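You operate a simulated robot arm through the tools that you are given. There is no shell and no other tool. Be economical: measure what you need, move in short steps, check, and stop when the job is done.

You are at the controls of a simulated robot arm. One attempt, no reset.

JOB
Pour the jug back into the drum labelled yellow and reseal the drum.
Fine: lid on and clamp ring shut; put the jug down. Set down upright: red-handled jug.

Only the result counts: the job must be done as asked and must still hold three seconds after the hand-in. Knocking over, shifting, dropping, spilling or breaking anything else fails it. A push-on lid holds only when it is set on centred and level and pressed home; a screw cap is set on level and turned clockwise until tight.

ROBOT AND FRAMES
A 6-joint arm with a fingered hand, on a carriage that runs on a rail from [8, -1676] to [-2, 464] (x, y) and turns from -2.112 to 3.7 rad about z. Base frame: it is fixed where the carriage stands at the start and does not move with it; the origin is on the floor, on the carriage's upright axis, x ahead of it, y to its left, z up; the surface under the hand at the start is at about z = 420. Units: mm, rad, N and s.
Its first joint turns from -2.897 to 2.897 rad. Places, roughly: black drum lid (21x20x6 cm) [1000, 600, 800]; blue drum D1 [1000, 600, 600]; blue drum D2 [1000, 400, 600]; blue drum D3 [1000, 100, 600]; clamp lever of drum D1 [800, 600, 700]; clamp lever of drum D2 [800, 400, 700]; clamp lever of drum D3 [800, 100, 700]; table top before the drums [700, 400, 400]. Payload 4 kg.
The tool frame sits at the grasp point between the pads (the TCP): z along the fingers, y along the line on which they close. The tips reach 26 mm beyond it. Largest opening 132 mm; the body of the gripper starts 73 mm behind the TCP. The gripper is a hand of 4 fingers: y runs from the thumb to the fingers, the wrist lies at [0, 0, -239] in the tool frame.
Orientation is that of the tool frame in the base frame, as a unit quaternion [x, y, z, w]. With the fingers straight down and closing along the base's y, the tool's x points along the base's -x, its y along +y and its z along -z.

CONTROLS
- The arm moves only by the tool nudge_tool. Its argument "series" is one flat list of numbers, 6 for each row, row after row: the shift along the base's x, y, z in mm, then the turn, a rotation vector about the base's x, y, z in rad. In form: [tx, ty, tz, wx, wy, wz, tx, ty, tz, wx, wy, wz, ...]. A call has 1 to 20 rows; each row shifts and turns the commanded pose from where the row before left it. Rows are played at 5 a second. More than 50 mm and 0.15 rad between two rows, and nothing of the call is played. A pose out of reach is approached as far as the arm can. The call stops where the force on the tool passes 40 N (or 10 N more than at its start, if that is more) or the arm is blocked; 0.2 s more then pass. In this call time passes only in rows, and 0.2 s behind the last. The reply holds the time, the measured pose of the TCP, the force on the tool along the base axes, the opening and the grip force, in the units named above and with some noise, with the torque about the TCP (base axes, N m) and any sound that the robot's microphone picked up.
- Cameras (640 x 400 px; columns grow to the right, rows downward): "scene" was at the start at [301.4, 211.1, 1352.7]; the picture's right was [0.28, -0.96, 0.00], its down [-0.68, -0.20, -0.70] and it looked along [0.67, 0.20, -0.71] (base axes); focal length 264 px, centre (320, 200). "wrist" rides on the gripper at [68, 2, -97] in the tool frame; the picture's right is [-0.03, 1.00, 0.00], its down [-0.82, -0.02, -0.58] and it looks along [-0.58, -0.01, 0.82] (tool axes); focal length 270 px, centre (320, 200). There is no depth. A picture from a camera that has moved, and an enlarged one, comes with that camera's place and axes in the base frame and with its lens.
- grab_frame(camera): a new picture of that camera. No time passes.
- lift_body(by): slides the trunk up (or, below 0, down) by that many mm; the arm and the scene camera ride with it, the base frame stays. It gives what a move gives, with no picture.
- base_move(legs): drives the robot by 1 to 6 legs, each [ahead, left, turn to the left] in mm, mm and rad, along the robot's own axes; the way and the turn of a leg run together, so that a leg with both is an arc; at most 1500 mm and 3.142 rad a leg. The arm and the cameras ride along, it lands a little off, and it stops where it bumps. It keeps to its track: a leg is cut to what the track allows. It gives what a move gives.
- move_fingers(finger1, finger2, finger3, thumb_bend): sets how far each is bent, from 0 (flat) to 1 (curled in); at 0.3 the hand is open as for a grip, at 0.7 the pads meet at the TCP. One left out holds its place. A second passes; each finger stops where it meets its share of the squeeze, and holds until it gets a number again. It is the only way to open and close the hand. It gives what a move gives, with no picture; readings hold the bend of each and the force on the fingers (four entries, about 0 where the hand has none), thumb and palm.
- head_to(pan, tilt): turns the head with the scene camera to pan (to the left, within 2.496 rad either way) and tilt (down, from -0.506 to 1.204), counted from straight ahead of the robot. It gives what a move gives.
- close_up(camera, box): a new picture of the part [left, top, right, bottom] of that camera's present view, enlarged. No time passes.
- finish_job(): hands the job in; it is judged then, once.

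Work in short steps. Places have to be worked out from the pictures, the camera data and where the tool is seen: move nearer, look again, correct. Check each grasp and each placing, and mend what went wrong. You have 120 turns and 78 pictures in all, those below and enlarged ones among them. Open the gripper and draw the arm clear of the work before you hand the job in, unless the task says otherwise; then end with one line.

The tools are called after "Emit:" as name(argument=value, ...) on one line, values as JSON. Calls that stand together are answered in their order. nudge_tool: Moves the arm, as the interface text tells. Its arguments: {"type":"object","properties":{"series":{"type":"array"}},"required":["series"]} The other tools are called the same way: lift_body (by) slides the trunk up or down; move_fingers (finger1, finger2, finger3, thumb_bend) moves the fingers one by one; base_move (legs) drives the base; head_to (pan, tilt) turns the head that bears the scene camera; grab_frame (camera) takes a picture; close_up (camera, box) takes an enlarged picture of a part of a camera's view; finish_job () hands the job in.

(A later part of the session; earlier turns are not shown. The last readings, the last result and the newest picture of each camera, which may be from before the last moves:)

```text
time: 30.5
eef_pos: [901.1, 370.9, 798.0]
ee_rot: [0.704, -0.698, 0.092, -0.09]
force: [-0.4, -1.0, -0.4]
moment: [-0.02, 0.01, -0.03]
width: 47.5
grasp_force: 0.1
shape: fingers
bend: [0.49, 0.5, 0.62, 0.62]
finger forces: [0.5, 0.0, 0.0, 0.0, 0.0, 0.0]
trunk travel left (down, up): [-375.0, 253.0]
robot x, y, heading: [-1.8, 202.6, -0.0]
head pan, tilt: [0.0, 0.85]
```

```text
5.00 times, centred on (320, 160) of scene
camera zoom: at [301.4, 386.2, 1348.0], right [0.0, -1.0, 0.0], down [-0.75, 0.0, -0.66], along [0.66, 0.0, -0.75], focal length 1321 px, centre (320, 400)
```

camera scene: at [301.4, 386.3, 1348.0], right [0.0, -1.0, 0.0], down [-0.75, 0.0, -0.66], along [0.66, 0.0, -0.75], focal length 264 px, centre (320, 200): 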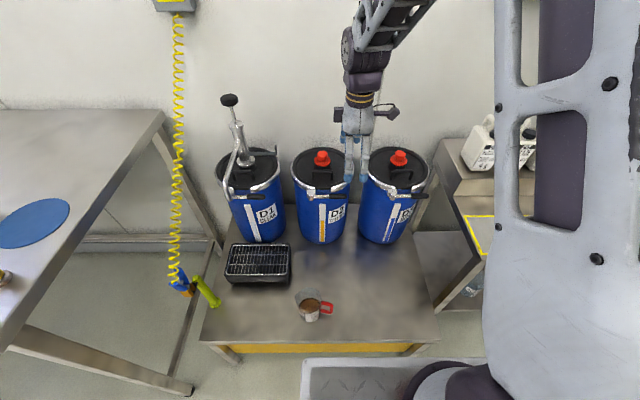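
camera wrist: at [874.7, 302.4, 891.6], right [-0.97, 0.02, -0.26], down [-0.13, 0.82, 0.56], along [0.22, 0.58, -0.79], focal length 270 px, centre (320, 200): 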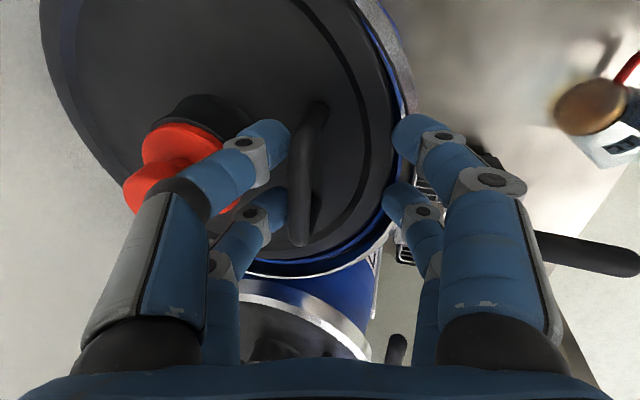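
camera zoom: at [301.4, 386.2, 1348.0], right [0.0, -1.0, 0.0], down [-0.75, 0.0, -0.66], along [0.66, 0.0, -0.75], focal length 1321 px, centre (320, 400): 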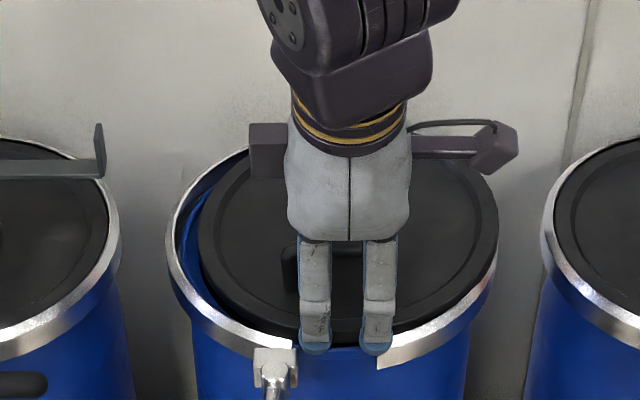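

Nothing moved, as that row was too long. The bar is still between the digit pairs, so I raise 10 mm and reduce the tilt so both sides meet the bar at equal height. Then I close the near fingers gently against it.

Emit:
nudge_tool(series=[0, 0, 8, 0, 0, 0, 1, -4, 4, 0, 0.13, 0])

Emit:
move_fingers(finger1=0.6, finger2=0.6)

Emit:
grab_frame(camera="wrist")

```text
time: 31.1
eef_pos: [902.8, 367.8, 810.1]
ee_rot: [0.71, -0.702, 0.045, -0.045]
force: [0.6, -0.4, 0.0]
moment: [-0.01, 0.02, -0.01]
width: 46.3
grasp_force: 0.3
shape: fingers
bend: [0.5, 0.5, 0.62, 0.62]
finger forces: [0.1, 0.0, 0.2, 0.0, 0.1, 0.1]
trunk travel left (down, up): [-375.0, 253.0]
robot x, y, heading: [-3.9, 201.8, -0.002]
head pan, tilt: [0.0, 0.85]
```

```text
time: 32.1
eef_pos: [901.6, 368.3, 810.7]
ee_rot: [0.709, -0.702, 0.046, -0.044]
force: [-0.1, -0.4, -0.2]
moment: [0.03, 0.01, -0.02]
width: 29.4
grasp_force: 0.1
shape: fingers
bend: [0.6, 0.6, 0.62, 0.62]
finger forces: [0.0, 0.0, 0.2, 0.0, 0.1, 0.0]
trunk travel left (down, up): [-375.0, 253.0]
robot x, y, heading: [0.0, 199.5, -0.007]
head pan, tilt: [0.0, 0.85]
```

```text
40 pictures are left
camera wrist: at [888.7, 299.0, 906.0], right [-0.99, 0.02, -0.13], down [-0.06, 0.82, 0.57], along [0.11, 0.58, -0.81], focal length 270 px, centre (320, 200)
```

wrist: 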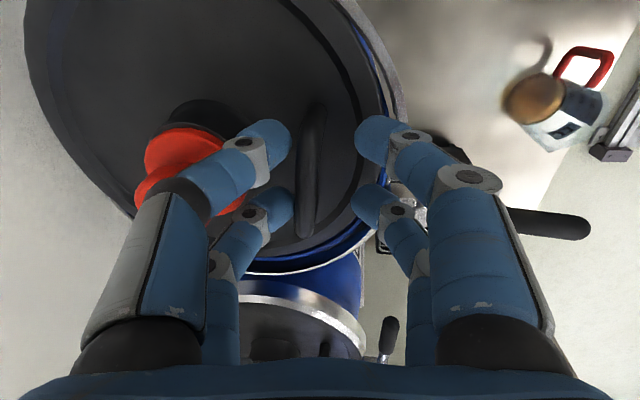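

Symmetric straddle now. I close the near fingers toward the bar, then squeeze with all four.

Emit:
move_fingers(finger1=0.68, finger2=0.68)

Emit:
move_fingers(finger1=0.74, finger2=0.74, finger3=0.74, thumb_bend=0.74)

Emit:
grab_frame(camera="wrist")

```text
time: 33.1
eef_pos: [902.8, 368.4, 810.2]
ee_rot: [0.709, -0.702, 0.046, -0.044]
force: [0.8, 0.3, 0.1]
moment: [-0.04, -0.02, -0.03]
width: 16.9
grasp_force: 0.5
shape: fingers
bend: [0.68, 0.68, 0.62, 0.62]
finger forces: [0.0, 0.1, 0.2, 0.1, 0.0, 0.1]
trunk travel left (down, up): [-375.0, 253.0]
robot x, y, heading: [-2.6, 201.6, -0.003]
head pan, tilt: [0.0, 0.85]
```

```text
time: 34.1
eef_pos: [903.2, 367.4, 811.3]
ee_rot: [0.709, -0.703, 0.047, -0.043]
force: [2.7, -1.6, 0.0]
moment: [-0.09, 0.0, -0.13]
width: 6.0
grasp_force: 13.2
shape: fingers
bend: [0.72, 0.73, 0.68, 0.69]
finger forces: [6.9, 4.0, 7.8, 0.0, 6.9, 0.0]
trunk travel left (down, up): [-375.0, 253.0]
robot x, y, heading: [-0.9, 200.1, -0.001]
head pan, tilt: [0.0, 0.85]
```

```text
39 pictures are left
camera wrist: at [888.9, 298.8, 905.9], right [-0.99, 0.02, -0.13], down [-0.06, 0.82, 0.57], along [0.11, 0.58, -0.81], focal length 270 px, centre (320, 200)
```

wrist: 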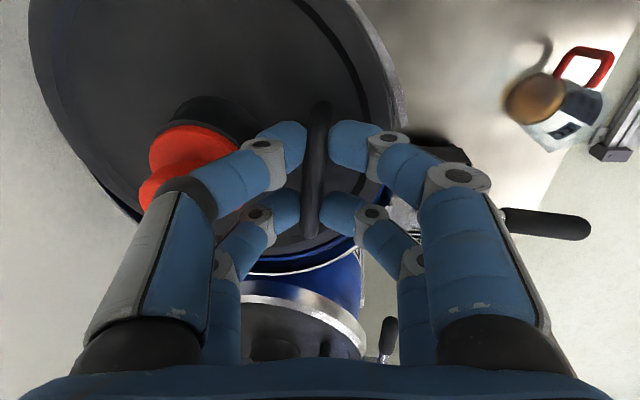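

The bar is pinched by all four digits, ~7 N each. I lift 40 mm and check.

Emit:
nudge_tool(series=[0, 0, 10, 0, 0, 0, 0, 0, 15, 0, 0, 0, 0, 0, 20, 0, 0, 0])

Emit:
close_up(camera="scene", box=[240, 100, 400, 200])

```text
time: 34.9
eef_pos: [903.0, 367.2, 856.7]
ee_rot: [0.709, -0.702, 0.046, -0.044]
force: [-1.3, 1.4, -2.9]
moment: [-0.01, 0.15, -0.01]
width: 6.5
grasp_force: 14.6
shape: fingers
bend: [0.73, 0.73, 0.7, 0.68]
finger forces: [8.5, 4.6, 5.8, 0.1, 9.9, 0.0]
trunk travel left (down, up): [-375.0, 253.0]
robot x, y, heading: [-1.5, 199.8, -0.006]
head pan, tilt: [0.0, 0.85]
```

```text
4.00 times, centred on (320, 150) of scene
camera zoom: at [301.7, 386.2, 1347.9], right [0.0, -1.0, 0.0], down [-0.75, 0.0, -0.66], along [0.66, 0.0, -0.75], focal length 1057 px, centre (320, 400)
```

zoom: 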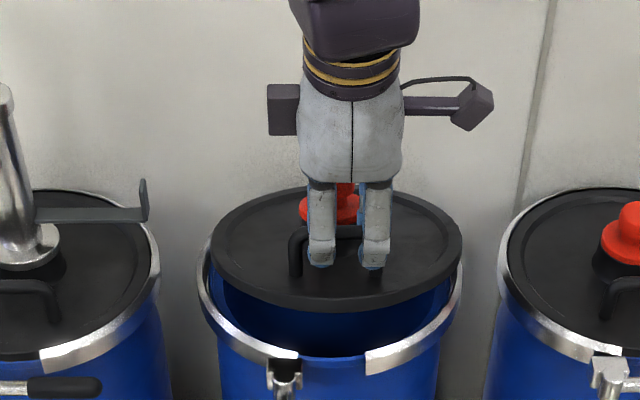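

The lid is held nearly level (~3 N). I carry it to the free table area in front of D3, easing the yaw to stay within wrist limits.

Emit:
nudge_tool(series=[-20, -5, 10, 0, 0, 0, -24, -17, 4, 0, 0, -0.04, -24, -18, 3, 0, 0, -0.04, -24, -18, 0, 0, 0, -0.04, -24, -18, 0, 0, 0, -0.04, -24, -18, 0, 0, 0, -0.04, -24, -18, 0, 0, 0, -0.04, -24, -18, 0, 0, 0, -0.04, -24, -18, 0, 0, 0, -0.04, -20, -15, 0, 0, 0, -0.03, -10, -8, 0, 0, 0, 0])

Emit:
grab_frame(camera="scene")

```text
time: 37.3
eef_pos: [660.4, 196.5, 869.9]
ee_rot: [-0.575, 0.816, -0.053, 0.036]
force: [0.0, -0.7, -3.2]
moment: [0.05, 0.13, 0.01]
width: 6.6
grasp_force: 14.4
shape: fingers
bend: [0.73, 0.73, 0.7, 0.68]
finger forces: [8.3, 4.4, 5.7, 0.0, 9.4, 0.0]
trunk travel left (down, up): [-375.0, 253.0]
robot x, y, heading: [-0.4, 197.0, -0.002]
head pan, tilt: [0.0, 0.85]
```

```text
37 pictures are left
camera scene: at [301.6, 386.2, 1348.0], right [0.0, -1.0, 0.0], down [-0.75, 0.0, -0.66], along [0.66, 0.0, -0.75], focal length 264 px, centre (320, 200)
```

scene: 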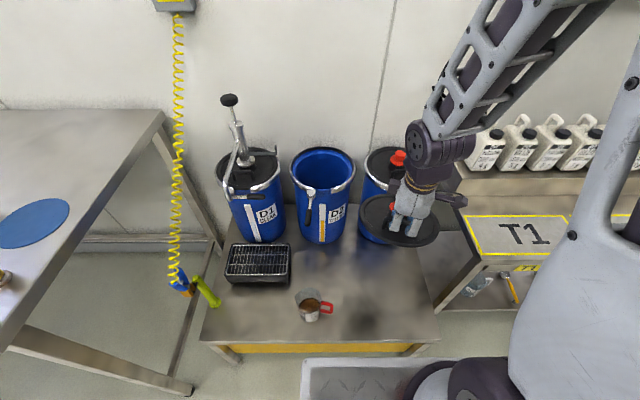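

Clear of everything. I back off 20 mm in x from D3's lever, then lower toward the table.

Emit:
nudge_tool(series=[-20, 0, -10, 0, 0, 0, 0, 0, -40, 0, 0, 0, 0, 0, -40, 0, 0, 0, 0, 0, -40, 0, 0, 0, 0, 0, -40, 0, 0, 0, 0, 0, -40, 0, 0, 0, 0, 0, -40, 0, 0, 0, 0, 0, -40, 0, 0, 0, 0, 0, -30, 0, 0, 0, 0, 0, -20, 0, 0, 0])

Emit:
close_up(camera="scene", box=[300, 210, 460, 360])

```text
time: 39.5
eef_pos: [690.0, 221.7, 574.3]
ee_rot: [-0.575, 0.816, -0.061, 0.024]
force: [0.6, -1.0, -1.9]
moment: [-0.01, 0.1, 0.0]
width: 6.2
grasp_force: 9.3
shape: fingers
bend: [0.73, 0.73, 0.72, 0.68]
finger forces: [7.6, 2.3, 2.0, 0.0, 7.6, 0.0]
out of reach, approached as far as the arm can: row 3, 5, 6, 7, 8, 9, 10
trunk travel left (down, up): [-375.0, 253.0]
robot x, y, heading: [-0.4, 197.8, -0.006]
head pan, tilt: [0.0, 0.85]
```

```text
2.67 times, centred on (380, 285) of scene
camera zoom: at [301.3, 386.1, 1348.1], right [0.0, -1.0, 0.0], down [-0.75, 0.0, -0.66], along [0.66, 0.0, -0.75], focal length 704 px, centre (160, -27)
```

zoom: 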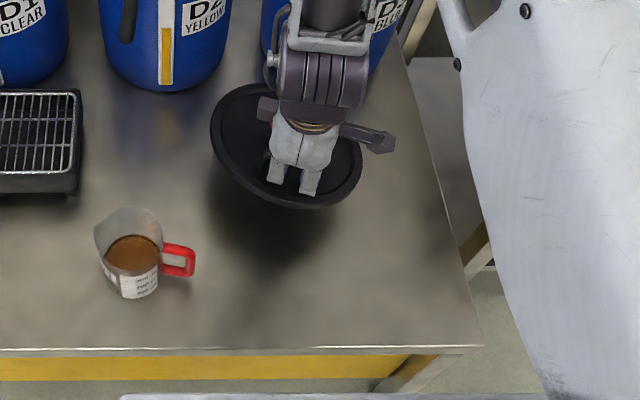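

The arm ran out of downward reach and drifted forward, and the lid looks tilted. I check with the wrist camera before using the trunk to lower.

Emit:
grab_frame(camera="wrist")

Emit:
close_up(camera="scene", box=[330, 190, 426, 290])

```text
35 pictures are left
camera wrist: at [654.0, 165.2, 672.4], right [-0.93, 0.35, -0.13], down [0.23, 0.8, 0.55], along [0.3, 0.48, -0.82], focal length 270 px, centre (320, 200)
```

wrist: 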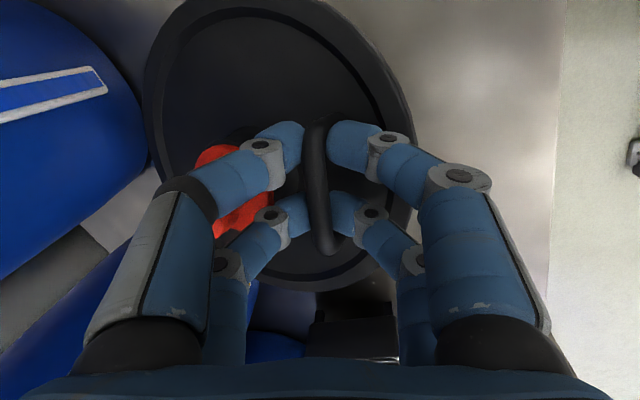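

```text
4.00 times, centred on (378, 240) of scene
camera zoom: at [301.3, 386.1, 1348.1], right [0.0, -1.0, 0.0], down [-0.75, 0.0, -0.66], along [0.66, 0.0, -0.75], focal length 1057 px, centre (88, 40)
```

zoom: 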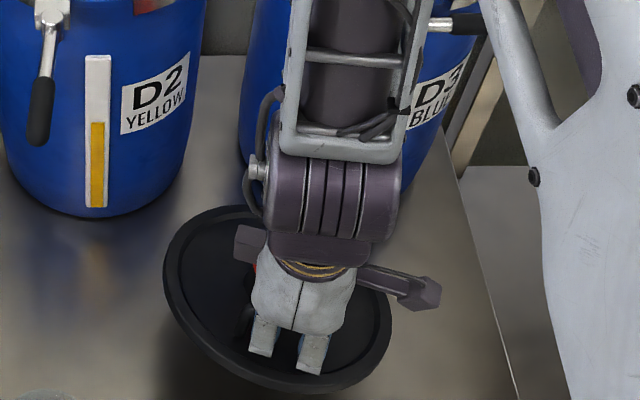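

The lid's rear edge is close to D3's body. I retreat toward the robot first, then lower using the trunk.

Emit:
nudge_tool(series=[-15, -3, 5, 0, 0, 0, -15, -3, 5, 0, 0, 0, -15, -3, 5, 0, 0, 0])

Emit:
lift_body(by=-60)

```text
time: 40.3
eef_pos: [672.5, 231.5, 599.4]
ee_rot: [-0.576, 0.815, -0.064, 0.023]
force: [-0.5, 0.0, -3.0]
moment: [-0.02, 0.09, -0.01]
width: 6.5
grasp_force: 10.7
shape: fingers
bend: [0.73, 0.73, 0.72, 0.68]
finger forces: [8.4, 2.3, 2.0, 0.0, 8.9, 0.0]
out of reach, approached as far as the arm can: row 1, 2, 3
trunk travel left (down, up): [-375.0, 253.0]
robot x, y, heading: [-2.9, 198.9, -0.002]
head pan, tilt: [0.0, 0.85]
```

```text
time: 41.3
eef_pos: [687.9, 231.0, 540.6]
ee_rot: [-0.575, 0.815, -0.063, 0.024]
force: [-0.1, -1.1, -2.9]
moment: [0.0, 0.13, -0.01]
width: 6.2
grasp_force: 10.0
shape: fingers
bend: [0.73, 0.73, 0.72, 0.68]
finger forces: [8.1, 2.2, 1.9, 0.1, 8.6, 0.1]
trunk travel left (down, up): [-315.0, 313.0]
robot x, y, heading: [-2.5, 198.6, -0.002]
head pan, tilt: [0.0, 0.85]
```

I raise the arm relative to the trunk, back off in x where it is reachable, then lower the trunk more.

Emit:
nudge_tool(series=[-10, -3, 40, 0, 0, 0, -15, -3, 40, 0, 0, 0, -15, -3, 10, 0, 0, 0, -10, -3, 0, 0, 0, 0])

Emit:
lift_body(by=-60)

```text
time: 42.3
eef_pos: [638.3, 217.9, 630.4]
ee_rot: [-0.575, 0.815, -0.064, 0.023]
force: [0.8, 0.6, -2.6]
moment: [0.01, 0.11, -0.04]
width: 6.5
grasp_force: 10.5
shape: fingers
bend: [0.73, 0.73, 0.72, 0.68]
finger forces: [8.0, 2.1, 1.8, 0.1, 8.5, 0.1]
trunk travel left (down, up): [-315.0, 313.0]
robot x, y, heading: [-0.8, 199.0, -0.004]
head pan, tilt: [0.0, 0.85]
```

```text
time: 43.3
eef_pos: [638.6, 219.3, 570.7]
ee_rot: [-0.575, 0.815, -0.066, 0.021]
force: [0.2, 0.0, -2.5]
moment: [0.05, 0.12, 0.01]
width: 6.6
grasp_force: 10.5
shape: fingers
bend: [0.73, 0.73, 0.72, 0.68]
finger forces: [8.1, 2.0, 1.8, 0.1, 8.4, 0.0]
trunk travel left (down, up): [-255.0, 373.0]
robot x, y, heading: [-0.1, 197.8, -0.005]
head pan, tilt: [0.0, 0.85]
```

Now TCP [639, 219, 571] with the lid hanging freely. I look at the lid's tilt.

Emit:
close_up(camera="scene", box=[300, 190, 460, 340])

Emit:
grab_frame(camera="wrist")

```text
2.67 times, centred on (380, 265) of scene
camera zoom: at [326.7, 386.1, 1229.0], right [0.0, -1.0, 0.0], down [-0.75, 0.0, -0.66], along [0.66, 0.0, -0.75], focal length 704 px, centre (160, 27)
```

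zoom: 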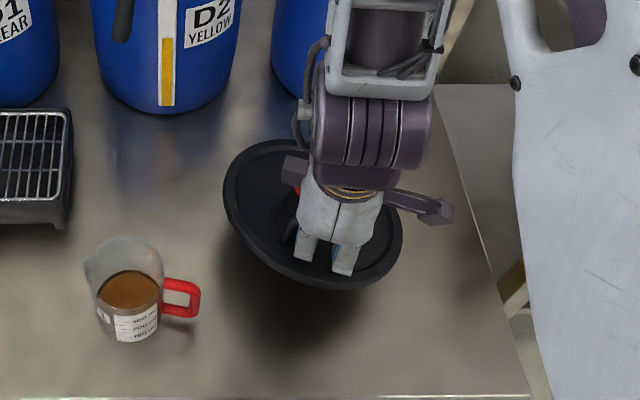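

```text
32 pictures are left
camera wrist: at [603.2, 162.4, 669.2], right [-0.93, 0.35, -0.13], down [0.23, 0.81, 0.54], along [0.3, 0.47, -0.83], focal length 270 px, centre (320, 200)
```

wrist: 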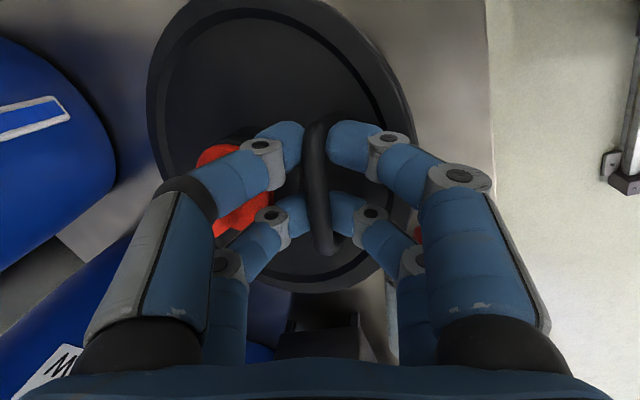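

The lid hangs with its rear edge lower, and it will level itself on the table. I lower with the trunk and read forces.

Emit:
lift_body(by=-50)

Emit:
lift_body(by=-15)

```text
time: 44.2
eef_pos: [640.0, 218.5, 520.9]
ee_rot: [-0.575, 0.815, -0.064, 0.021]
force: [-0.1, -0.1, -2.6]
moment: [0.0, 0.11, -0.03]
width: 6.4
grasp_force: 10.4
shape: fingers
bend: [0.73, 0.73, 0.72, 0.68]
finger forces: [8.0, 2.0, 1.9, 0.0, 8.4, 0.0]
trunk travel left (down, up): [-205.0, 423.0]
robot x, y, heading: [-0.1, 201.6, -0.003]
head pan, tilt: [0.0, 0.85]
```

```text
time: 44.9
eef_pos: [639.2, 218.8, 505.7]
ee_rot: [-0.575, 0.815, -0.065, 0.02]
force: [0.6, 0.1, -1.9]
moment: [-0.07, 0.07, -0.02]
width: 5.1
grasp_force: 9.3
shape: fingers
bend: [0.73, 0.73, 0.72, 0.68]
finger forces: [6.7, 2.9, 1.5, 0.0, 6.7, 0.1]
trunk travel left (down, up): [-190.0, 438.0]
robot x, y, heading: [-1.2, 195.9, -0.004]
head pan, tilt: [0.0, 0.85]
```

The rear edge is just touching. I continue down in small steps while it levels.

Emit:
lift_body(by=-12)

Emit:
lift_body(by=-10)

Emit:
close_up(camera="scene", box=[300, 190, 460, 340])

```text
time: 45.5
eef_pos: [638.3, 218.7, 494.6]
ee_rot: [-0.574, 0.816, -0.066, 0.021]
force: [0.1, 0.1, -0.9]
moment: [-0.09, 0.03, 0.04]
width: 4.6
grasp_force: 8.2
shape: fingers
bend: [0.72, 0.73, 0.72, 0.71]
finger forces: [6.3, 3.3, 1.3, 0.0, 6.0, 0.1]
trunk travel left (down, up): [-178.0, 450.0]
robot x, y, heading: [-3.0, 200.3, -0.004]
head pan, tilt: [0.0, 0.85]
```

```text
time: 46.1
eef_pos: [639.1, 218.3, 483.9]
ee_rot: [-0.575, 0.815, -0.065, 0.021]
force: [0.0, 0.2, -0.7]
moment: [-0.1, 0.03, 0.01]
width: 4.3
grasp_force: 8.6
shape: fingers
bend: [0.72, 0.72, 0.72, 0.71]
finger forces: [6.2, 3.9, 1.2, 0.0, 6.1, 0.0]
trunk travel left (down, up): [-168.0, 460.0]
robot x, y, heading: [2.3, 198.1, -0.003]
head pan, tilt: [0.0, 0.85]
```

```text
2.67 times, centred on (380, 265) of scene
camera zoom: at [326.5, 386.1, 1141.5], right [0.0, -1.0, 0.0], down [-0.75, 0.0, -0.66], along [0.66, 0.0, -0.75], focal length 704 px, centre (160, 27)
```

zoom: 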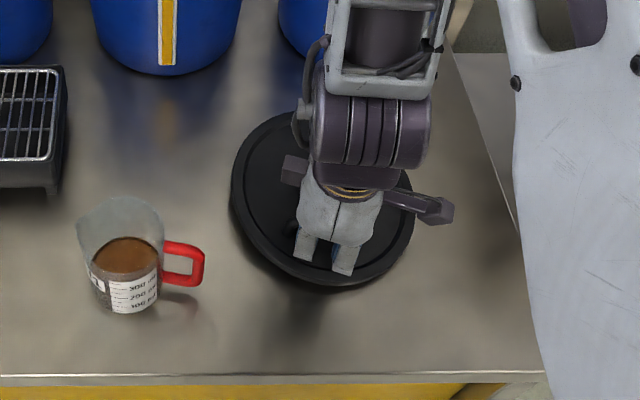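

Nearly flat; I go down two more small steps.

Emit:
lift_body(by=-8)

Emit:
lift_body(by=-6)

```text
time: 46.6
eef_pos: [639.2, 217.8, 476.8]
ee_rot: [-0.574, 0.816, -0.066, 0.021]
force: [1.0, 0.8, -1.3]
moment: [-0.08, 0.03, 0.02]
width: 0.2
grasp_force: 2.7
shape: fingers
bend: [0.73, 0.73, 0.72, 0.73]
finger forces: [0.0, 4.9, 0.0, 0.0, 0.0, 0.0]
trunk travel left (down, up): [-160.0, 468.0]
robot x, y, heading: [-0.4, 198.9, -0.007]
head pan, tilt: [0.0, 0.85]
```

```text
time: 47.2
eef_pos: [639.4, 219.1, 469.9]
ee_rot: [-0.574, 0.816, -0.065, 0.021]
force: [-0.3, 0.2, 1.9]
moment: [0.02, -0.01, 0.0]
width: 0.1
grasp_force: 0.1
shape: fingers
bend: [0.73, 0.73, 0.72, 0.73]
finger forces: [0.1, 0.1, 0.0, 0.0, 0.0, 0.0]
trunk travel left (down, up): [-154.0, 474.0]
robot x, y, heading: [-0.4, 196.3, -0.002]
head pan, tilt: [0.0, 0.85]
```

The bar has slipped out of the grip and the lid should be lying flat. I look at where the fingers are before opening.

Emit:
grab_frame(camera="wrist")

```text
30 pictures are left
camera wrist: at [603.1, 162.5, 568.4], right [-0.93, 0.36, -0.13], down [0.23, 0.81, 0.54], along [0.3, 0.47, -0.83], focal length 270 px, centre (320, 200)
```

wrist: 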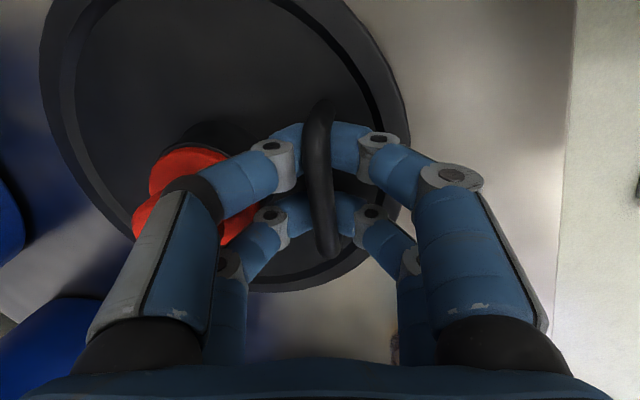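

The digits slid under the bar. I open them modestly so as not to push the cap, then raise straight up.

Emit:
move_fingers(finger1=0.58, finger2=0.58, finger3=0.63, thumb_bend=0.63)

Emit:
lift_body(by=80)

Emit:
close_up(camera="scene", box=[260, 160, 460, 340])

Emit:
grab_frame(camera="wrist")

```text
time: 48.2
eef_pos: [639.5, 218.9, 470.1]
ee_rot: [-0.574, 0.816, -0.066, 0.021]
force: [1.5, -0.7, 26.9]
moment: [0.05, -0.35, 0.1]
width: 16.2
grasp_force: 14.1
shape: fingers
bend: [0.7, 0.71, 0.67, 0.63]
finger forces: [9.3, 9.6, 9.9, 0.0, 0.0, 0.0]
trunk travel left (down, up): [-154.0, 474.0]
robot x, y, heading: [-1.9, 200.1, -0.006]
head pan, tilt: [0.0, 0.85]
```

```text
time: 49.4
eef_pos: [639.5, 218.2, 549.3]
ee_rot: [-0.575, 0.815, -0.065, 0.02]
force: [-0.2, -0.5, -1.4]
moment: [0.0, 0.01, 0.0]
width: 31.8
grasp_force: 0.1
shape: fingers
bend: [0.57, 0.57, 0.63, 0.63]
finger forces: [0.0, 0.1, 0.0, 0.0, 0.1, 0.0]
trunk travel left (down, up): [-234.0, 394.0]
robot x, y, heading: [-2.4, 196.7, 0.001]
head pan, tilt: [0.0, 0.85]
```

```text
2.22 times, centred on (360, 250) of scene
camera zoom: at [327.9, 386.1, 1208.0], right [0.0, -1.0, 0.0], down [-0.75, 0.0, -0.66], along [0.66, 0.0, -0.75], focal length 587 px, centre (231, 89)
```

zoom: 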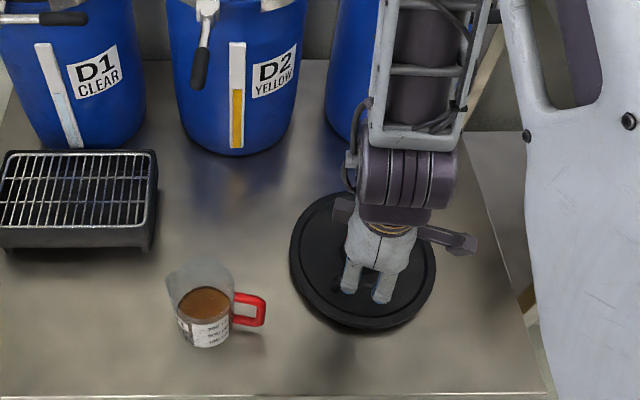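

```text
28 pictures are left
camera wrist: at [603.2, 162.5, 648.4], right [-0.93, 0.35, -0.13], down [0.23, 0.81, 0.54], along [0.3, 0.47, -0.83], focal length 270 px, centre (320, 200)
```

wrist: 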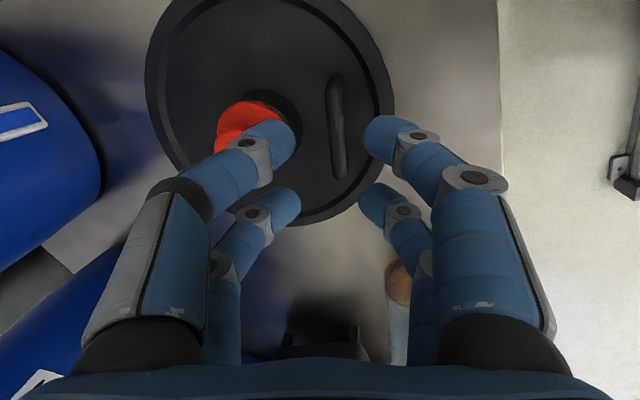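

The lid lies flat on the table at about [636, 213] (bar z≈467). Next the jug: centre ≈ [613, 419], rim z≈515, handle toward -y. I'll grip its body from the +y side with a near-horizontal hand. First I raise, level and yaw the hand (70° → about -80°).

Emit:
nudge_tool(series=[0, 0, 30, 0.083, 0.107, 0, 0, 0, 30, 0, 0, -0.131, 0, 0, 30, 0, 0, -0.131, 0, 0, 30, 0, 0, -0.131, 0, 0, 20, 0, 0, -0.131, 0, 0, 20, 0, 0, -0.131, 0, 0, 20, 0, 0, -0.131, 0, 0, 20, 0, 0, -0.131, 0, 0, 0, 0, 0, -0.131, 0, 0, 0, 0, 0, -0.131, 0, 0, 0, 0, 0, -0.131, 0, 0, 0, 0, 0, -0.131, 0, 0, 0, 0, 0, -0.131, 0, 0, 0, 0, 0, -0.131, 0, 0, 0, 0, 0, -0.131, 0, 0, 0, 0, 0, -0.131, 0, 0, 0, 0, 0, -0.131, 0, 0, 0, 0, 0, -0.131, 0, 0, 0, 0, 0, -0.131, 0, 0, 0, 0, 0, -0.131])

Emit:
move_fingers(finger1=0.3, finger2=0.3, finger3=0.3, thumb_bend=0.3)

Emit:
base_move(legs=[[0, 230, 0]])

```text
time: 53.5
eef_pos: [628.4, 214.3, 648.0]
ee_rot: [0.591, 0.806, 0.004, -0.003]
force: [-0.2, -0.5, 0.3]
moment: [-0.03, -0.05, -0.01]
width: 32.3
grasp_force: 0.1
shape: fingers
bend: [0.57, 0.57, 0.63, 0.63]
finger forces: [0.0, 0.1, 0.0, 0.1, 0.0, 0.0]
out of reach, approached as far as the arm can: row 1, 3, 4, 5, 6, 7, 8, 9, 10, 11, 12
trunk travel left (down, up): [-234.0, 394.0]
robot x, y, heading: [-2.0, 197.7, -0.002]
head pan, tilt: [0.0, 0.85]
```

```text
time: 54.5
eef_pos: [627.5, 214.3, 647.3]
ee_rot: [0.591, 0.807, 0.004, -0.001]
force: [0.2, 0.8, -0.9]
moment: [0.02, -0.01, -0.01]
width: 132.5
grasp_force: 0.0
shape: fingers
bend: [0.3, 0.3, 0.3, 0.3]
finger forces: [0.0, 0.0, 0.0, 0.0, 0.0, 0.0]
trunk travel left (down, up): [-234.0, 394.0]
robot x, y, heading: [-4.1, 199.6, -0.006]
head pan, tilt: [0.0, 0.85]
```

```text
time: 56.3
eef_pos: [626.4, 446.1, 647.8]
ee_rot: [0.59, 0.807, 0.005, -0.002]
force: [0.6, -0.2, -0.4]
moment: [-0.05, 0.0, 0.01]
width: 132.5
grasp_force: 0.0
shape: fingers
bend: [0.3, 0.3, 0.3, 0.3]
finger forces: [0.0, 0.1, 0.0, 0.0, 0.0, 0.0]
trunk travel left (down, up): [-234.0, 394.0]
robot x, y, heading: [-3.4, 430.4, -0.003]
head pan, tilt: [0.0, 0.85]
```

The hand is at yaw ≈ -72° and open. I pitch it up to ~25° below horizontal while moving to a pre-grasp point on the +y side of the jug.

Emit:
nudge_tool(series=[-6.8, 12.7, 0, -0.12, -0.038, 0, -6.8, 12.7, 0, -0.12, -0.038, 0, -6.8, 12.7, 0, -0.12, -0.038, 0, -6.8, 12.7, 0, -0.12, -0.038, 0, -6.8, 12.7, 0, -0.12, -0.038, 0, -6.8, 12.7, 0, -0.12, -0.038, 0, -6.8, 12.7, 0, -0.12, -0.038, 0, -6.8, 12.7, 0, -0.12, -0.038, 0, -6.8, 12.7, 0, -0.12, -0.038, 0])

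Emit:
grab_frame(camera="scene")

Emit:
grab_frame(camera="wrist")

```text
time: 58.3
eef_pos: [590.2, 556.8, 646.3]
ee_rot: [0.507, 0.709, -0.277, 0.405]
force: [0.0, -0.3, -0.1]
moment: [0.01, 0.02, 0.03]
width: 132.4
grasp_force: 0.1
shape: fingers
bend: [0.3, 0.3, 0.3, 0.3]
finger forces: [0.1, 0.0, 0.1, 0.0, 0.0, 0.1]
out of reach, approached as far as the arm can: row 1, 2
trunk travel left (down, up): [-234.0, 394.0]
robot x, y, heading: [-3.3, 428.0, -0.004]
head pan, tilt: [0.0, 0.85]
```

```text
27 pictures are left
camera scene: at [326.8, 616.2, 1208.1], right [0.0, -1.0, 0.0], down [-0.75, 0.0, -0.66], along [0.66, 0.0, -0.75], focal length 264 px, centre (320, 200)
```

scene: 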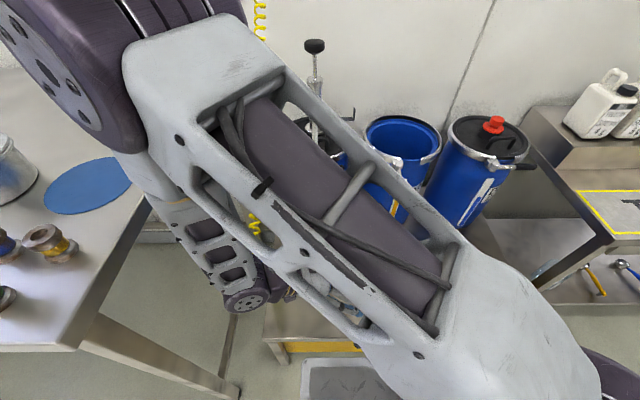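

```text
26 pictures are left
camera wrist: at [552.3, 668.6, 639.1], right [0.95, 0.32, 0.04], down [-0.06, 0.05, 1.0], along [0.32, -0.95, 0.07], focal length 270 px, centre (320, 200)
```

wrist: 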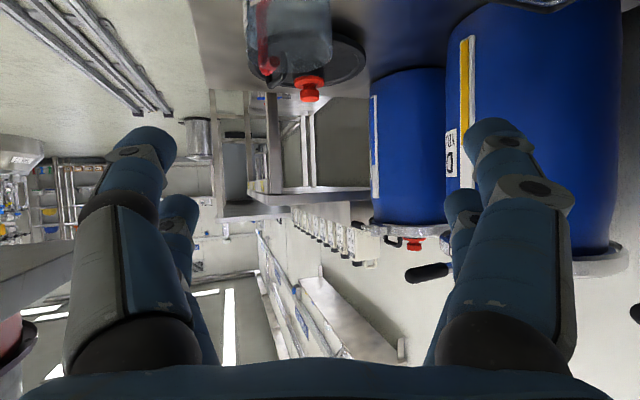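

The wrist view (inverted) shows the jug ahead, slightly toward the thumb side, with the handle pointing away. I shift laterally to centre on it and lower with the trunk, keeping this arm posture.

Emit:
nudge_tool(series=[-11, -4, 0, 0, 0, 0, -11, -4, 0, 0, 0, 0])

Emit:
lift_body(by=-120)

Emit:
grab_frame(camera="wrist")

```text
time: 58.9
eef_pos: [567.8, 550.1, 645.7]
ee_rot: [0.508, 0.709, -0.276, 0.404]
force: [-0.5, -0.4, 0.0]
moment: [0.01, 0.0, 0.05]
width: 132.6
grasp_force: 0.0
shape: fingers
bend: [0.3, 0.3, 0.3, 0.3]
finger forces: [0.0, 0.0, 0.1, 0.1, 0.0, 0.0]
trunk travel left (down, up): [-234.0, 394.0]
robot x, y, heading: [-2.2, 430.1, 0.002]
head pan, tilt: [0.0, 0.85]
```

```text
time: 60.4
eef_pos: [568.0, 548.8, 527.4]
ee_rot: [0.508, 0.709, -0.276, 0.404]
force: [1.2, 0.9, 1.1]
moment: [0.0, -0.01, 0.0]
width: 132.4
grasp_force: 0.1
shape: fingers
bend: [0.3, 0.3, 0.3, 0.3]
finger forces: [0.1, 0.1, 0.1, 0.1, 0.1, 0.1]
trunk travel left (down, up): [-114.0, 514.0]
robot x, y, heading: [-3.0, 430.0, -0.003]
head pan, tilt: [0.0, 0.85]
```

```text
25 pictures are left
camera wrist: at [530.1, 660.8, 519.1], right [0.95, 0.32, 0.04], down [-0.06, 0.05, 1.0], along [0.32, -0.95, 0.07], focal length 270 px, centre (320, 200)
```

wrist: 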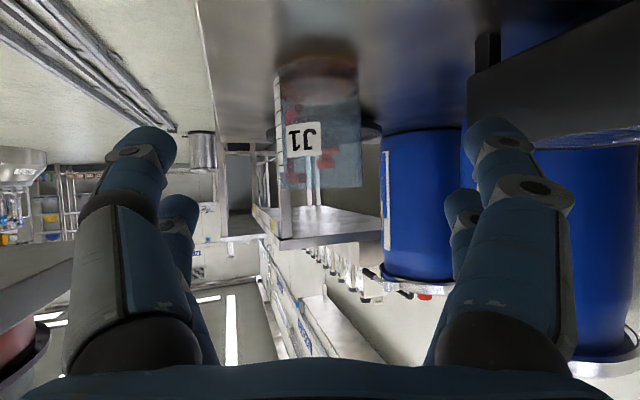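

The jug is exactly centred between the digits, with its handle beyond it. I lower 50 mm and advance along the hand's heading until the jug sits at the TCP.

Emit:
lift_body(by=-50)

Emit:
nudge_tool(series=[7.5, -21.5, 0, 0, 0, 0, 7.5, -21.5, 0, 0, 0, 0, 7.5, -21.5, 0, 0, 0, 0, 7.5, -21.5, 0, 0, 0, 0, 7.5, -21.5, 0, 0, 0, 0, 7, -19, 0, 0, 0, 0])

Emit:
grab_frame(camera="wrist")

```text
time: 61.3
eef_pos: [568.0, 549.6, 478.8]
ee_rot: [0.508, 0.71, -0.276, 0.403]
force: [-0.2, 0.2, -0.8]
moment: [0.0, -0.01, 0.03]
width: 132.5
grasp_force: 0.0
shape: fingers
bend: [0.3, 0.3, 0.3, 0.3]
finger forces: [0.0, 0.0, 0.0, 0.0, 0.1, 0.0]
trunk travel left (down, up): [-64.0, 564.0]
robot x, y, heading: [-2.8, 429.8, 0.001]
head pan, tilt: [0.0, 0.85]
```

```text
time: 62.7
eef_pos: [609.7, 421.9, 476.6]
ee_rot: [0.508, 0.71, -0.276, 0.403]
force: [-0.2, -0.2, -0.6]
moment: [0.02, 0.0, 0.04]
width: 132.4
grasp_force: 0.0
shape: fingers
bend: [0.3, 0.3, 0.3, 0.3]
finger forces: [0.1, 0.0, 0.0, 0.0, 0.1, 0.0]
trunk travel left (down, up): [-64.0, 564.0]
robot x, y, heading: [-7.1, 426.0, 0.001]
head pan, tilt: [0.0, 0.85]
```

```text
24 pictures are left
camera wrist: at [572.9, 534.3, 469.2], right [0.95, 0.32, 0.04], down [-0.06, 0.05, 1.0], along [0.32, -0.95, 0.07], focal length 270 px, centre (320, 200)
```

wrist: 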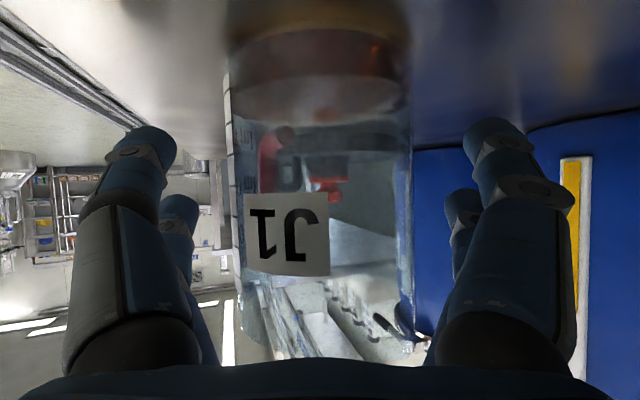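

The jug is centred at the TCP. I close all four digits gently on it.

Emit:
move_fingers(finger1=0.6, finger2=0.6, finger3=0.6, thumb_bend=0.6)

```text
time: 63.7
eef_pos: [610.4, 424.2, 477.0]
ee_rot: [0.508, 0.709, -0.276, 0.403]
force: [-0.6, -1.1, 0.9]
moment: [0.0, 0.11, 0.06]
width: 72.2
grasp_force: 17.8
shape: fingers
bend: [0.48, 0.53, 0.54, 0.53]
finger forces: [8.9, 8.7, 5.6, 0.1, 13.0, 0.0]
trunk travel left (down, up): [-64.0, 564.0]
robot x, y, heading: [-4.9, 428.2, -0.003]
head pan, tilt: [0.0, 0.85]
```

Gripped at 72 mm width. I lift with the trunk and check.

Emit:
lift_body(by=60)

Emit:
grab_frame(camera="wrist")

```text
time: 64.7
eef_pos: [612.4, 423.3, 536.6]
ee_rot: [0.508, 0.709, -0.276, 0.403]
force: [-0.1, -0.9, -1.5]
moment: [0.0, -0.01, 0.0]
width: 71.8
grasp_force: 17.6
shape: fingers
bend: [0.48, 0.53, 0.54, 0.53]
finger forces: [9.3, 8.8, 5.3, 0.0, 12.5, 0.1]
trunk travel left (down, up): [-124.0, 504.0]
robot x, y, heading: [-5.5, 426.8, -0.003]
head pan, tilt: [0.0, 0.85]
```

```text
23 pictures are left
camera wrist: at [574.3, 534.2, 529.1], right [0.95, 0.32, 0.04], down [-0.06, 0.05, 1.0], along [0.32, -0.95, 0.07], focal length 270 px, centre (320, 200)
```

wrist: 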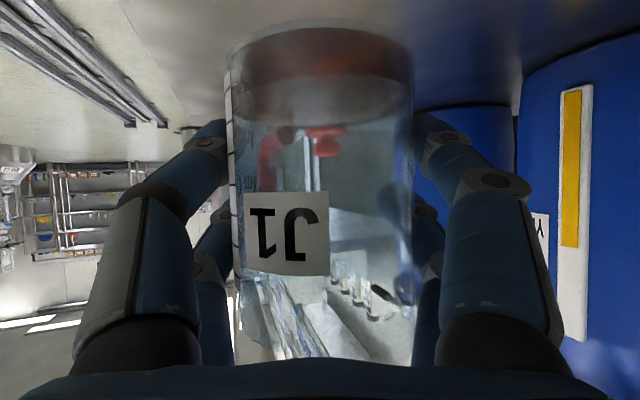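

The jug is held upright and steady. I raise the trunk well above the drum rims, then turn the hand's heading from -70° to straight ahead.

Emit:
lift_body(by=345)

Emit:
nudge_tool(series=[0, 0, 0, 0, 0, 0.087, 0, 0, 0, 0, 0, 0.087, 0, 0, 0, 0, 0, 0.087, 0, 0, 0, 0, 0, 0.087, 0, 0, 0, 0, 0, 0.087, 0, 0, 0, 0, 0, 0.087, 0, 0, 0, 0, 0, 0.087, 0, 0, 0, 0, 0, 0.087, 0, 0, 0, 0, 0, 0.087, 0, 0, 0, 0, 0, 0.087, 0, 0, 0, 0, 0, 0.087, 0, 0, 0, 0, 0, 0.087, 0, 0, 0, 0, 0, 0.087, 0, 0, 0, 0, 0, 0.087])

Emit:
grab_frame(camera="scene")

```text
time: 68.1
eef_pos: [612.9, 422.4, 882.5]
ee_rot: [0.508, 0.709, -0.276, 0.403]
force: [0.0, -0.2, -0.7]
moment: [-0.04, 0.0, -0.01]
width: 71.6
grasp_force: 17.5
shape: fingers
bend: [0.48, 0.53, 0.54, 0.53]
finger forces: [9.3, 8.6, 5.1, 0.0, 12.5, 0.0]
trunk travel left (down, up): [-469.0, 159.0]
robot x, y, heading: [-3.0, 429.2, -0.0]
head pan, tilt: [0.0, 0.85]
```

```text
time: 71.1
eef_pos: [672.5, 493.8, 825.4]
ee_rot: [0.015, 0.871, -0.004, 0.49]
force: [0.2, -0.4, -1.5]
moment: [-0.02, 0.03, 0.02]
width: 71.6
grasp_force: 18.1
shape: fingers
bend: [0.48, 0.54, 0.54, 0.54]
finger forces: [9.4, 8.5, 5.3, 0.1, 12.4, 0.0]
out of reach, approached as far as the arm can: row 5, 6, 7, 8, 9, 10, 11, 12, 13, 14
trunk travel left (down, up): [-469.0, 159.0]
robot x, y, heading: [-2.1, 432.6, -0.003]
head pan, tilt: [0.0, 0.85]
```

```text
22 pictures are left
camera scene: at [256.9, 616.3, 1441.9], right [0.0, -1.0, 0.0], down [-0.75, 0.0, -0.66], along [0.66, 0.0, -0.75], focal length 264 px, centre (320, 200)
```

scene: 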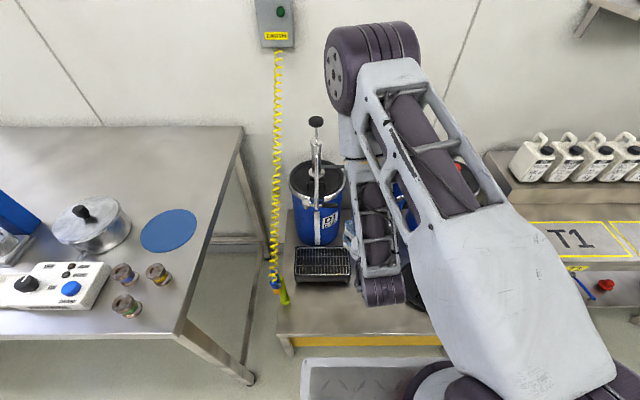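

The arm was folded near its limit, so the TCP shifted to [672, 494, 825], but the jug is upright with heading straight ahead. I move up and forward over D2.

Emit:
nudge_tool(series=[10, -6, 14, 0, 0, 0, 10, -6, 14, 0, 0, 0, 10, -6, 14, 0, 0, 0, 15, -6, 14, 0, 0, 0, 20, -6, 4, 0, 0, 0, 20, -6, 0, 0, 0, 0, 20, -6, 0, 0, 0, 0, 25, -6, 0, 0, 0, 0, 25, -6, 0, 0, 0, 0, 25, -6, 0, 0, 0, 0, 25, -6, 0, 0, 0, 0, 25, -6, 0, 0, 0, 0])

Emit:
grab_frame(camera="scene")

Emit:
grab_frame(camera="wrist")

```text
time: 73.7
eef_pos: [890.4, 531.9, 887.5]
ee_rot: [0.014, 0.872, 0.0, 0.489]
force: [-0.3, 1.0, -1.6]
moment: [0.02, -0.03, -0.01]
width: 71.7
grasp_force: 17.5
shape: fingers
bend: [0.48, 0.54, 0.54, 0.54]
finger forces: [9.4, 8.4, 5.2, 0.1, 12.3, 0.0]
out of reach, approached as far as the arm can: row 1, 2, 3, 4, 5, 6, 7, 8, 9, 10, 11, 12
trunk travel left (down, up): [-469.0, 159.0]
robot x, y, heading: [-1.9, 428.0, -0.002]
head pan, tilt: [0.0, 0.85]
```

```text
21 pictures are left
camera scene: at [256.7, 616.6, 1441.9], right [0.0, -1.0, 0.0], down [-0.75, 0.0, -0.66], along [0.66, 0.0, -0.75], focal length 264 px, centre (320, 200)
```

scene: 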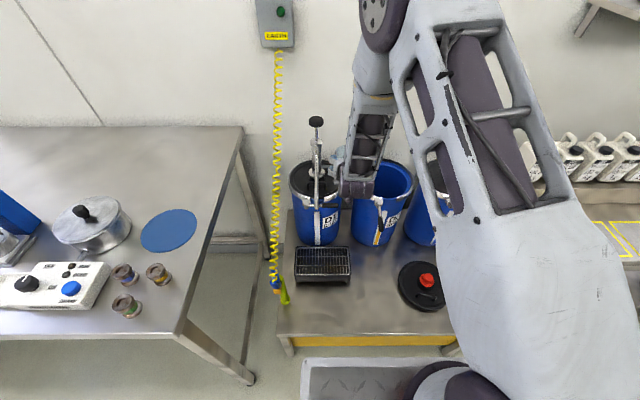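

```text
20 pictures are left
camera wrist: at [772.0, 536.4, 879.7], right [0.04, 1.0, 0.03], down [-0.07, -0.03, 1.0], along [1.0, -0.04, 0.07], focal length 270 px, centre (320, 200)
```

wrist: 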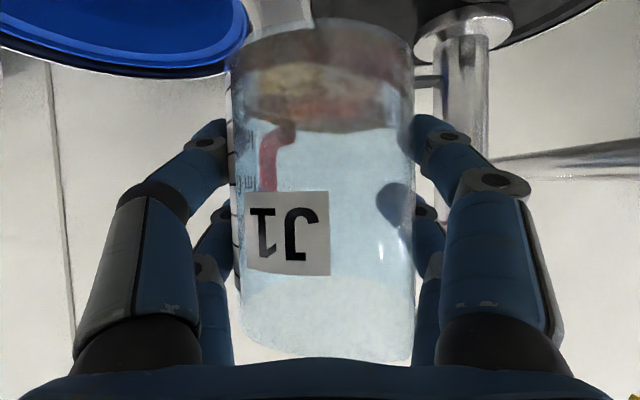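

I'm too near D1's pump. The limit seems to be the wrist being too low relative to the trunk. I raise the arm relative to the trunk and move away from the pump (-x, -y).

Emit:
nudge_tool(series=[0, -10, 30, 0, 0, 0, 0, -15, 30, 0, 0, 0, 0, -15, 30, 0, 0, 0, 0, -15, 30, 0, 0, 0])

```text
time: 74.7
eef_pos: [889.3, 507.1, 1014.4]
ee_rot: [0.014, 0.873, -0.001, 0.488]
force: [0.4, 0.3, -1.1]
moment: [-0.01, 0.02, -0.01]
width: 71.9
grasp_force: 17.6
shape: fingers
bend: [0.48, 0.54, 0.54, 0.54]
finger forces: [9.3, 8.3, 5.3, 0.1, 12.2, 0.1]
out of reach, approached as far as the arm can: row 1, 2, 3, 4
trunk travel left (down, up): [-469.0, 159.0]
robot x, y, heading: [0.8, 428.2, -0.006]
head pan, tilt: [0.0, 0.85]
```

The real limit is the heading relative to the arm's azimuth, about -7°. I shift the carriage right by 230 (the hand is well above everything), so that D2 lies to its left and heading 0 fits. Then I lower the trunk a bit.

Emit:
base_move(legs=[[0, -230, 0]])

Emit:
nudge_tool(series=[5, 15, 0, 0, 0, 0, 5, 20, 0, 0, 0, 0, 5, 20, 0, 0, 0, 0, 5, 20, 0, 0, 0, 0, 5, 20, 0, 0, 0, 0, 5, 20, 0, 0, 0, 0, 5, 20, 0, 0, 0, 0])

Emit:
lift_body(by=-90)

```text
time: 76.4
eef_pos: [891.0, 281.6, 1014.2]
ee_rot: [0.013, 0.873, 0.0, 0.488]
force: [0.6, 0.7, -2.1]
moment: [-0.01, -0.01, -0.01]
width: 71.9
grasp_force: 17.1
shape: fingers
bend: [0.48, 0.54, 0.54, 0.54]
finger forces: [9.5, 8.3, 5.3, 0.0, 12.4, 0.1]
trunk travel left (down, up): [-469.0, 159.0]
robot x, y, heading: [-3.7, 201.6, -0.003]
head pan, tilt: [0.0, 0.85]
```

```text
time: 78.0
eef_pos: [925.5, 418.1, 1013.9]
ee_rot: [0.014, 0.872, -0.001, 0.488]
force: [-0.5, 0.0, -2.1]
moment: [0.02, -0.02, 0.0]
width: 71.8
grasp_force: 17.6
shape: fingers
bend: [0.48, 0.54, 0.54, 0.54]
finger forces: [9.5, 8.1, 5.4, 0.0, 12.3, 0.0]
trunk travel left (down, up): [-469.0, 159.0]
robot x, y, heading: [1.2, 200.4, -0.008]
head pan, tilt: [0.0, 0.85]
```

```text
time: 79.3
eef_pos: [925.9, 418.8, 925.3]
ee_rot: [0.014, 0.873, -0.001, 0.488]
force: [0.2, 0.2, -0.8]
moment: [0.0, 0.02, 0.02]
width: 71.8
grasp_force: 17.9
shape: fingers
bend: [0.48, 0.54, 0.54, 0.54]
finger forces: [9.4, 8.2, 5.3, 0.0, 12.3, 0.0]
trunk travel left (down, up): [-379.0, 249.0]
robot x, y, heading: [2.9, 201.3, 0.001]
head pan, tilt: [0.0, 0.85]
```

That works. I lower to TCP z≈880 and check the position over D2's opening.

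Emit:
nudge_tool(series=[5, 0, -15, 0, 0, 0, 5, 0, -15, 0, 0, 0, 0, 0, -15, 0, 0, 0])

Emit:
close_up(camera="scene", box=[220, 80, 420, 220])

```text
time: 80.1
eef_pos: [935.0, 417.3, 878.7]
ee_rot: [0.013, 0.872, 0.0, 0.489]
force: [-0.4, 0.3, -1.3]
moment: [0.01, -0.01, 0.0]
width: 71.4
grasp_force: 17.5
shape: fingers
bend: [0.48, 0.54, 0.54, 0.54]
finger forces: [9.5, 8.3, 5.4, 0.0, 12.2, 0.0]
trunk travel left (down, up): [-379.0, 249.0]
robot x, y, heading: [-2.2, 201.6, -0.001]
head pan, tilt: [0.0, 0.85]
```

```text
2.86 times, centred on (320, 150) of scene
camera zoom: at [299.5, 389.9, 1352.0], right [0.0, -1.0, 0.0], down [-0.75, 0.0, -0.66], along [0.66, 0.0, -0.75], focal length 755 px, centre (320, 343)
```

zoom: 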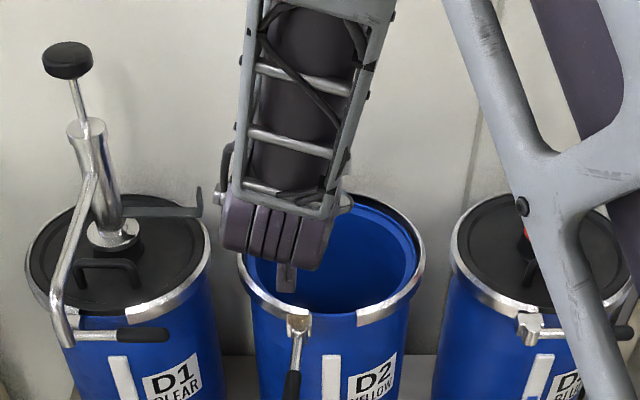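

The TCP is 40 mm left of the drum centre (≈[940, 376]), so rolling the jug's mouth toward -y pours into the middle. I lower slightly and roll slowly about +x, first ~45°.

Emit:
nudge_tool(series=[0, 0, -12, 0.05, 0, 0, 0, 0, -6, 0.08, 0, 0, 0, 0, 0, 0.08, 0, 0, 0, 0, 0, 0.08, 0, 0, 0, 0, 0, 0.08, 0, 0, 0, 0, 0, 0.08, 0, 0, 0, 0, 0, 0.08, 0, 0, 0, 0, 0, 0.08, 0, 0, 0, 0, 0, 0.08, 0, 0, 0, 0, 0, 0.08, 0, 0])

Emit:
close_up(camera="scene", box=[220, 80, 420, 220])

```text
time: 82.3
eef_pos: [896.7, 552.5, 885.4]
ee_rot: [0.204, 0.807, 0.317, 0.454]
force: [0.1, -0.5, -0.6]
moment: [0.0, -0.01, 0.05]
width: 71.6
grasp_force: 17.6
shape: fingers
bend: [0.48, 0.54, 0.54, 0.54]
finger forces: [9.3, 8.0, 5.8, 0.1, 12.4, 0.0]
out of reach, approached as far as the arm can: row 5, 6, 7, 8, 9, 10
trunk travel left (down, up): [-379.0, 249.0]
robot x, y, heading: [-0.3, 202.7, -0.002]
head pan, tilt: [0.0, 0.85]
```

```text
2.86 times, centred on (320, 150) of scene
camera zoom: at [299.9, 389.7, 1352.0], right [0.0, -1.0, 0.0], down [-0.75, 0.0, -0.66], along [0.66, 0.0, -0.75], focal length 755 px, centre (320, 343)
```

zoom: 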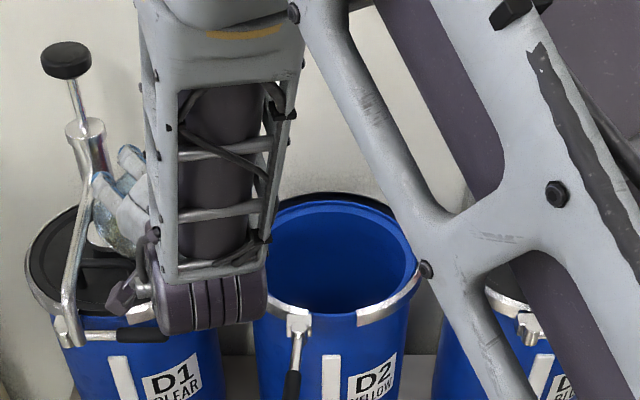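

The arm drifted toward D1's pump as positive roll is limited. No contact is indicated. I reverse at once along the same path.

Emit:
nudge_tool(series=[4, -14, 0, -0.04, 0, 0, 4, -16, 0, -0.08, 0, 0, 5, -18, 0, -0.08, 0, 0, 5, -18, 0, -0.08, 0, 0, 5, -18, 0, -0.08, 0, 0, 5, -18, 0, -0.08, 0, 0, 5, -18, 0, -0.08, 0, 0, 5, -16, 0, -0.08, 0, 0, 0, 0, 0, -0.08, 0, 0, 0, 0, 0, -0.08, 0, 0])

Emit:
grab_frame(camera="wrist")

```text
time: 84.5
eef_pos: [930.3, 428.3, 886.3]
ee_rot: [0.016, 0.873, 0.003, 0.488]
force: [0.1, 0.2, -1.3]
moment: [0.0, 0.0, 0.02]
width: 70.3
grasp_force: 17.9
shape: fingers
bend: [0.48, 0.54, 0.55, 0.55]
finger forces: [9.1, 9.0, 5.7, 0.0, 12.7, 0.0]
out of reach, approached as far as the arm can: row 1
trunk travel left (down, up): [-379.0, 249.0]
robot x, y, heading: [2.9, 201.4, 0.002]
head pan, tilt: [0.0, 0.85]
```

```text
17 pictures are left
camera wrist: at [811.2, 432.0, 879.1], right [0.04, 1.0, 0.04], down [-0.07, -0.04, 1.0], along [1.0, -0.04, 0.06], focal length 270 px, centre (320, 200)
```

wrist: 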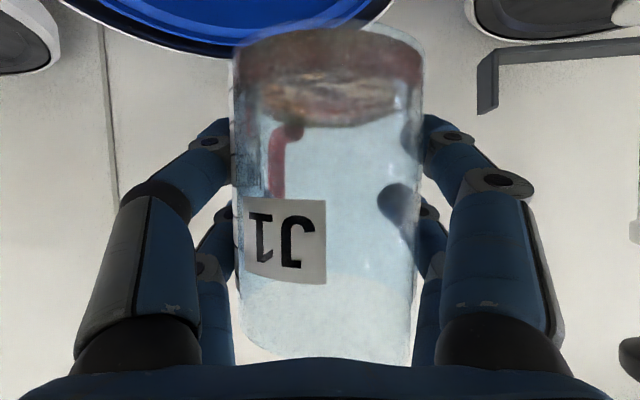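

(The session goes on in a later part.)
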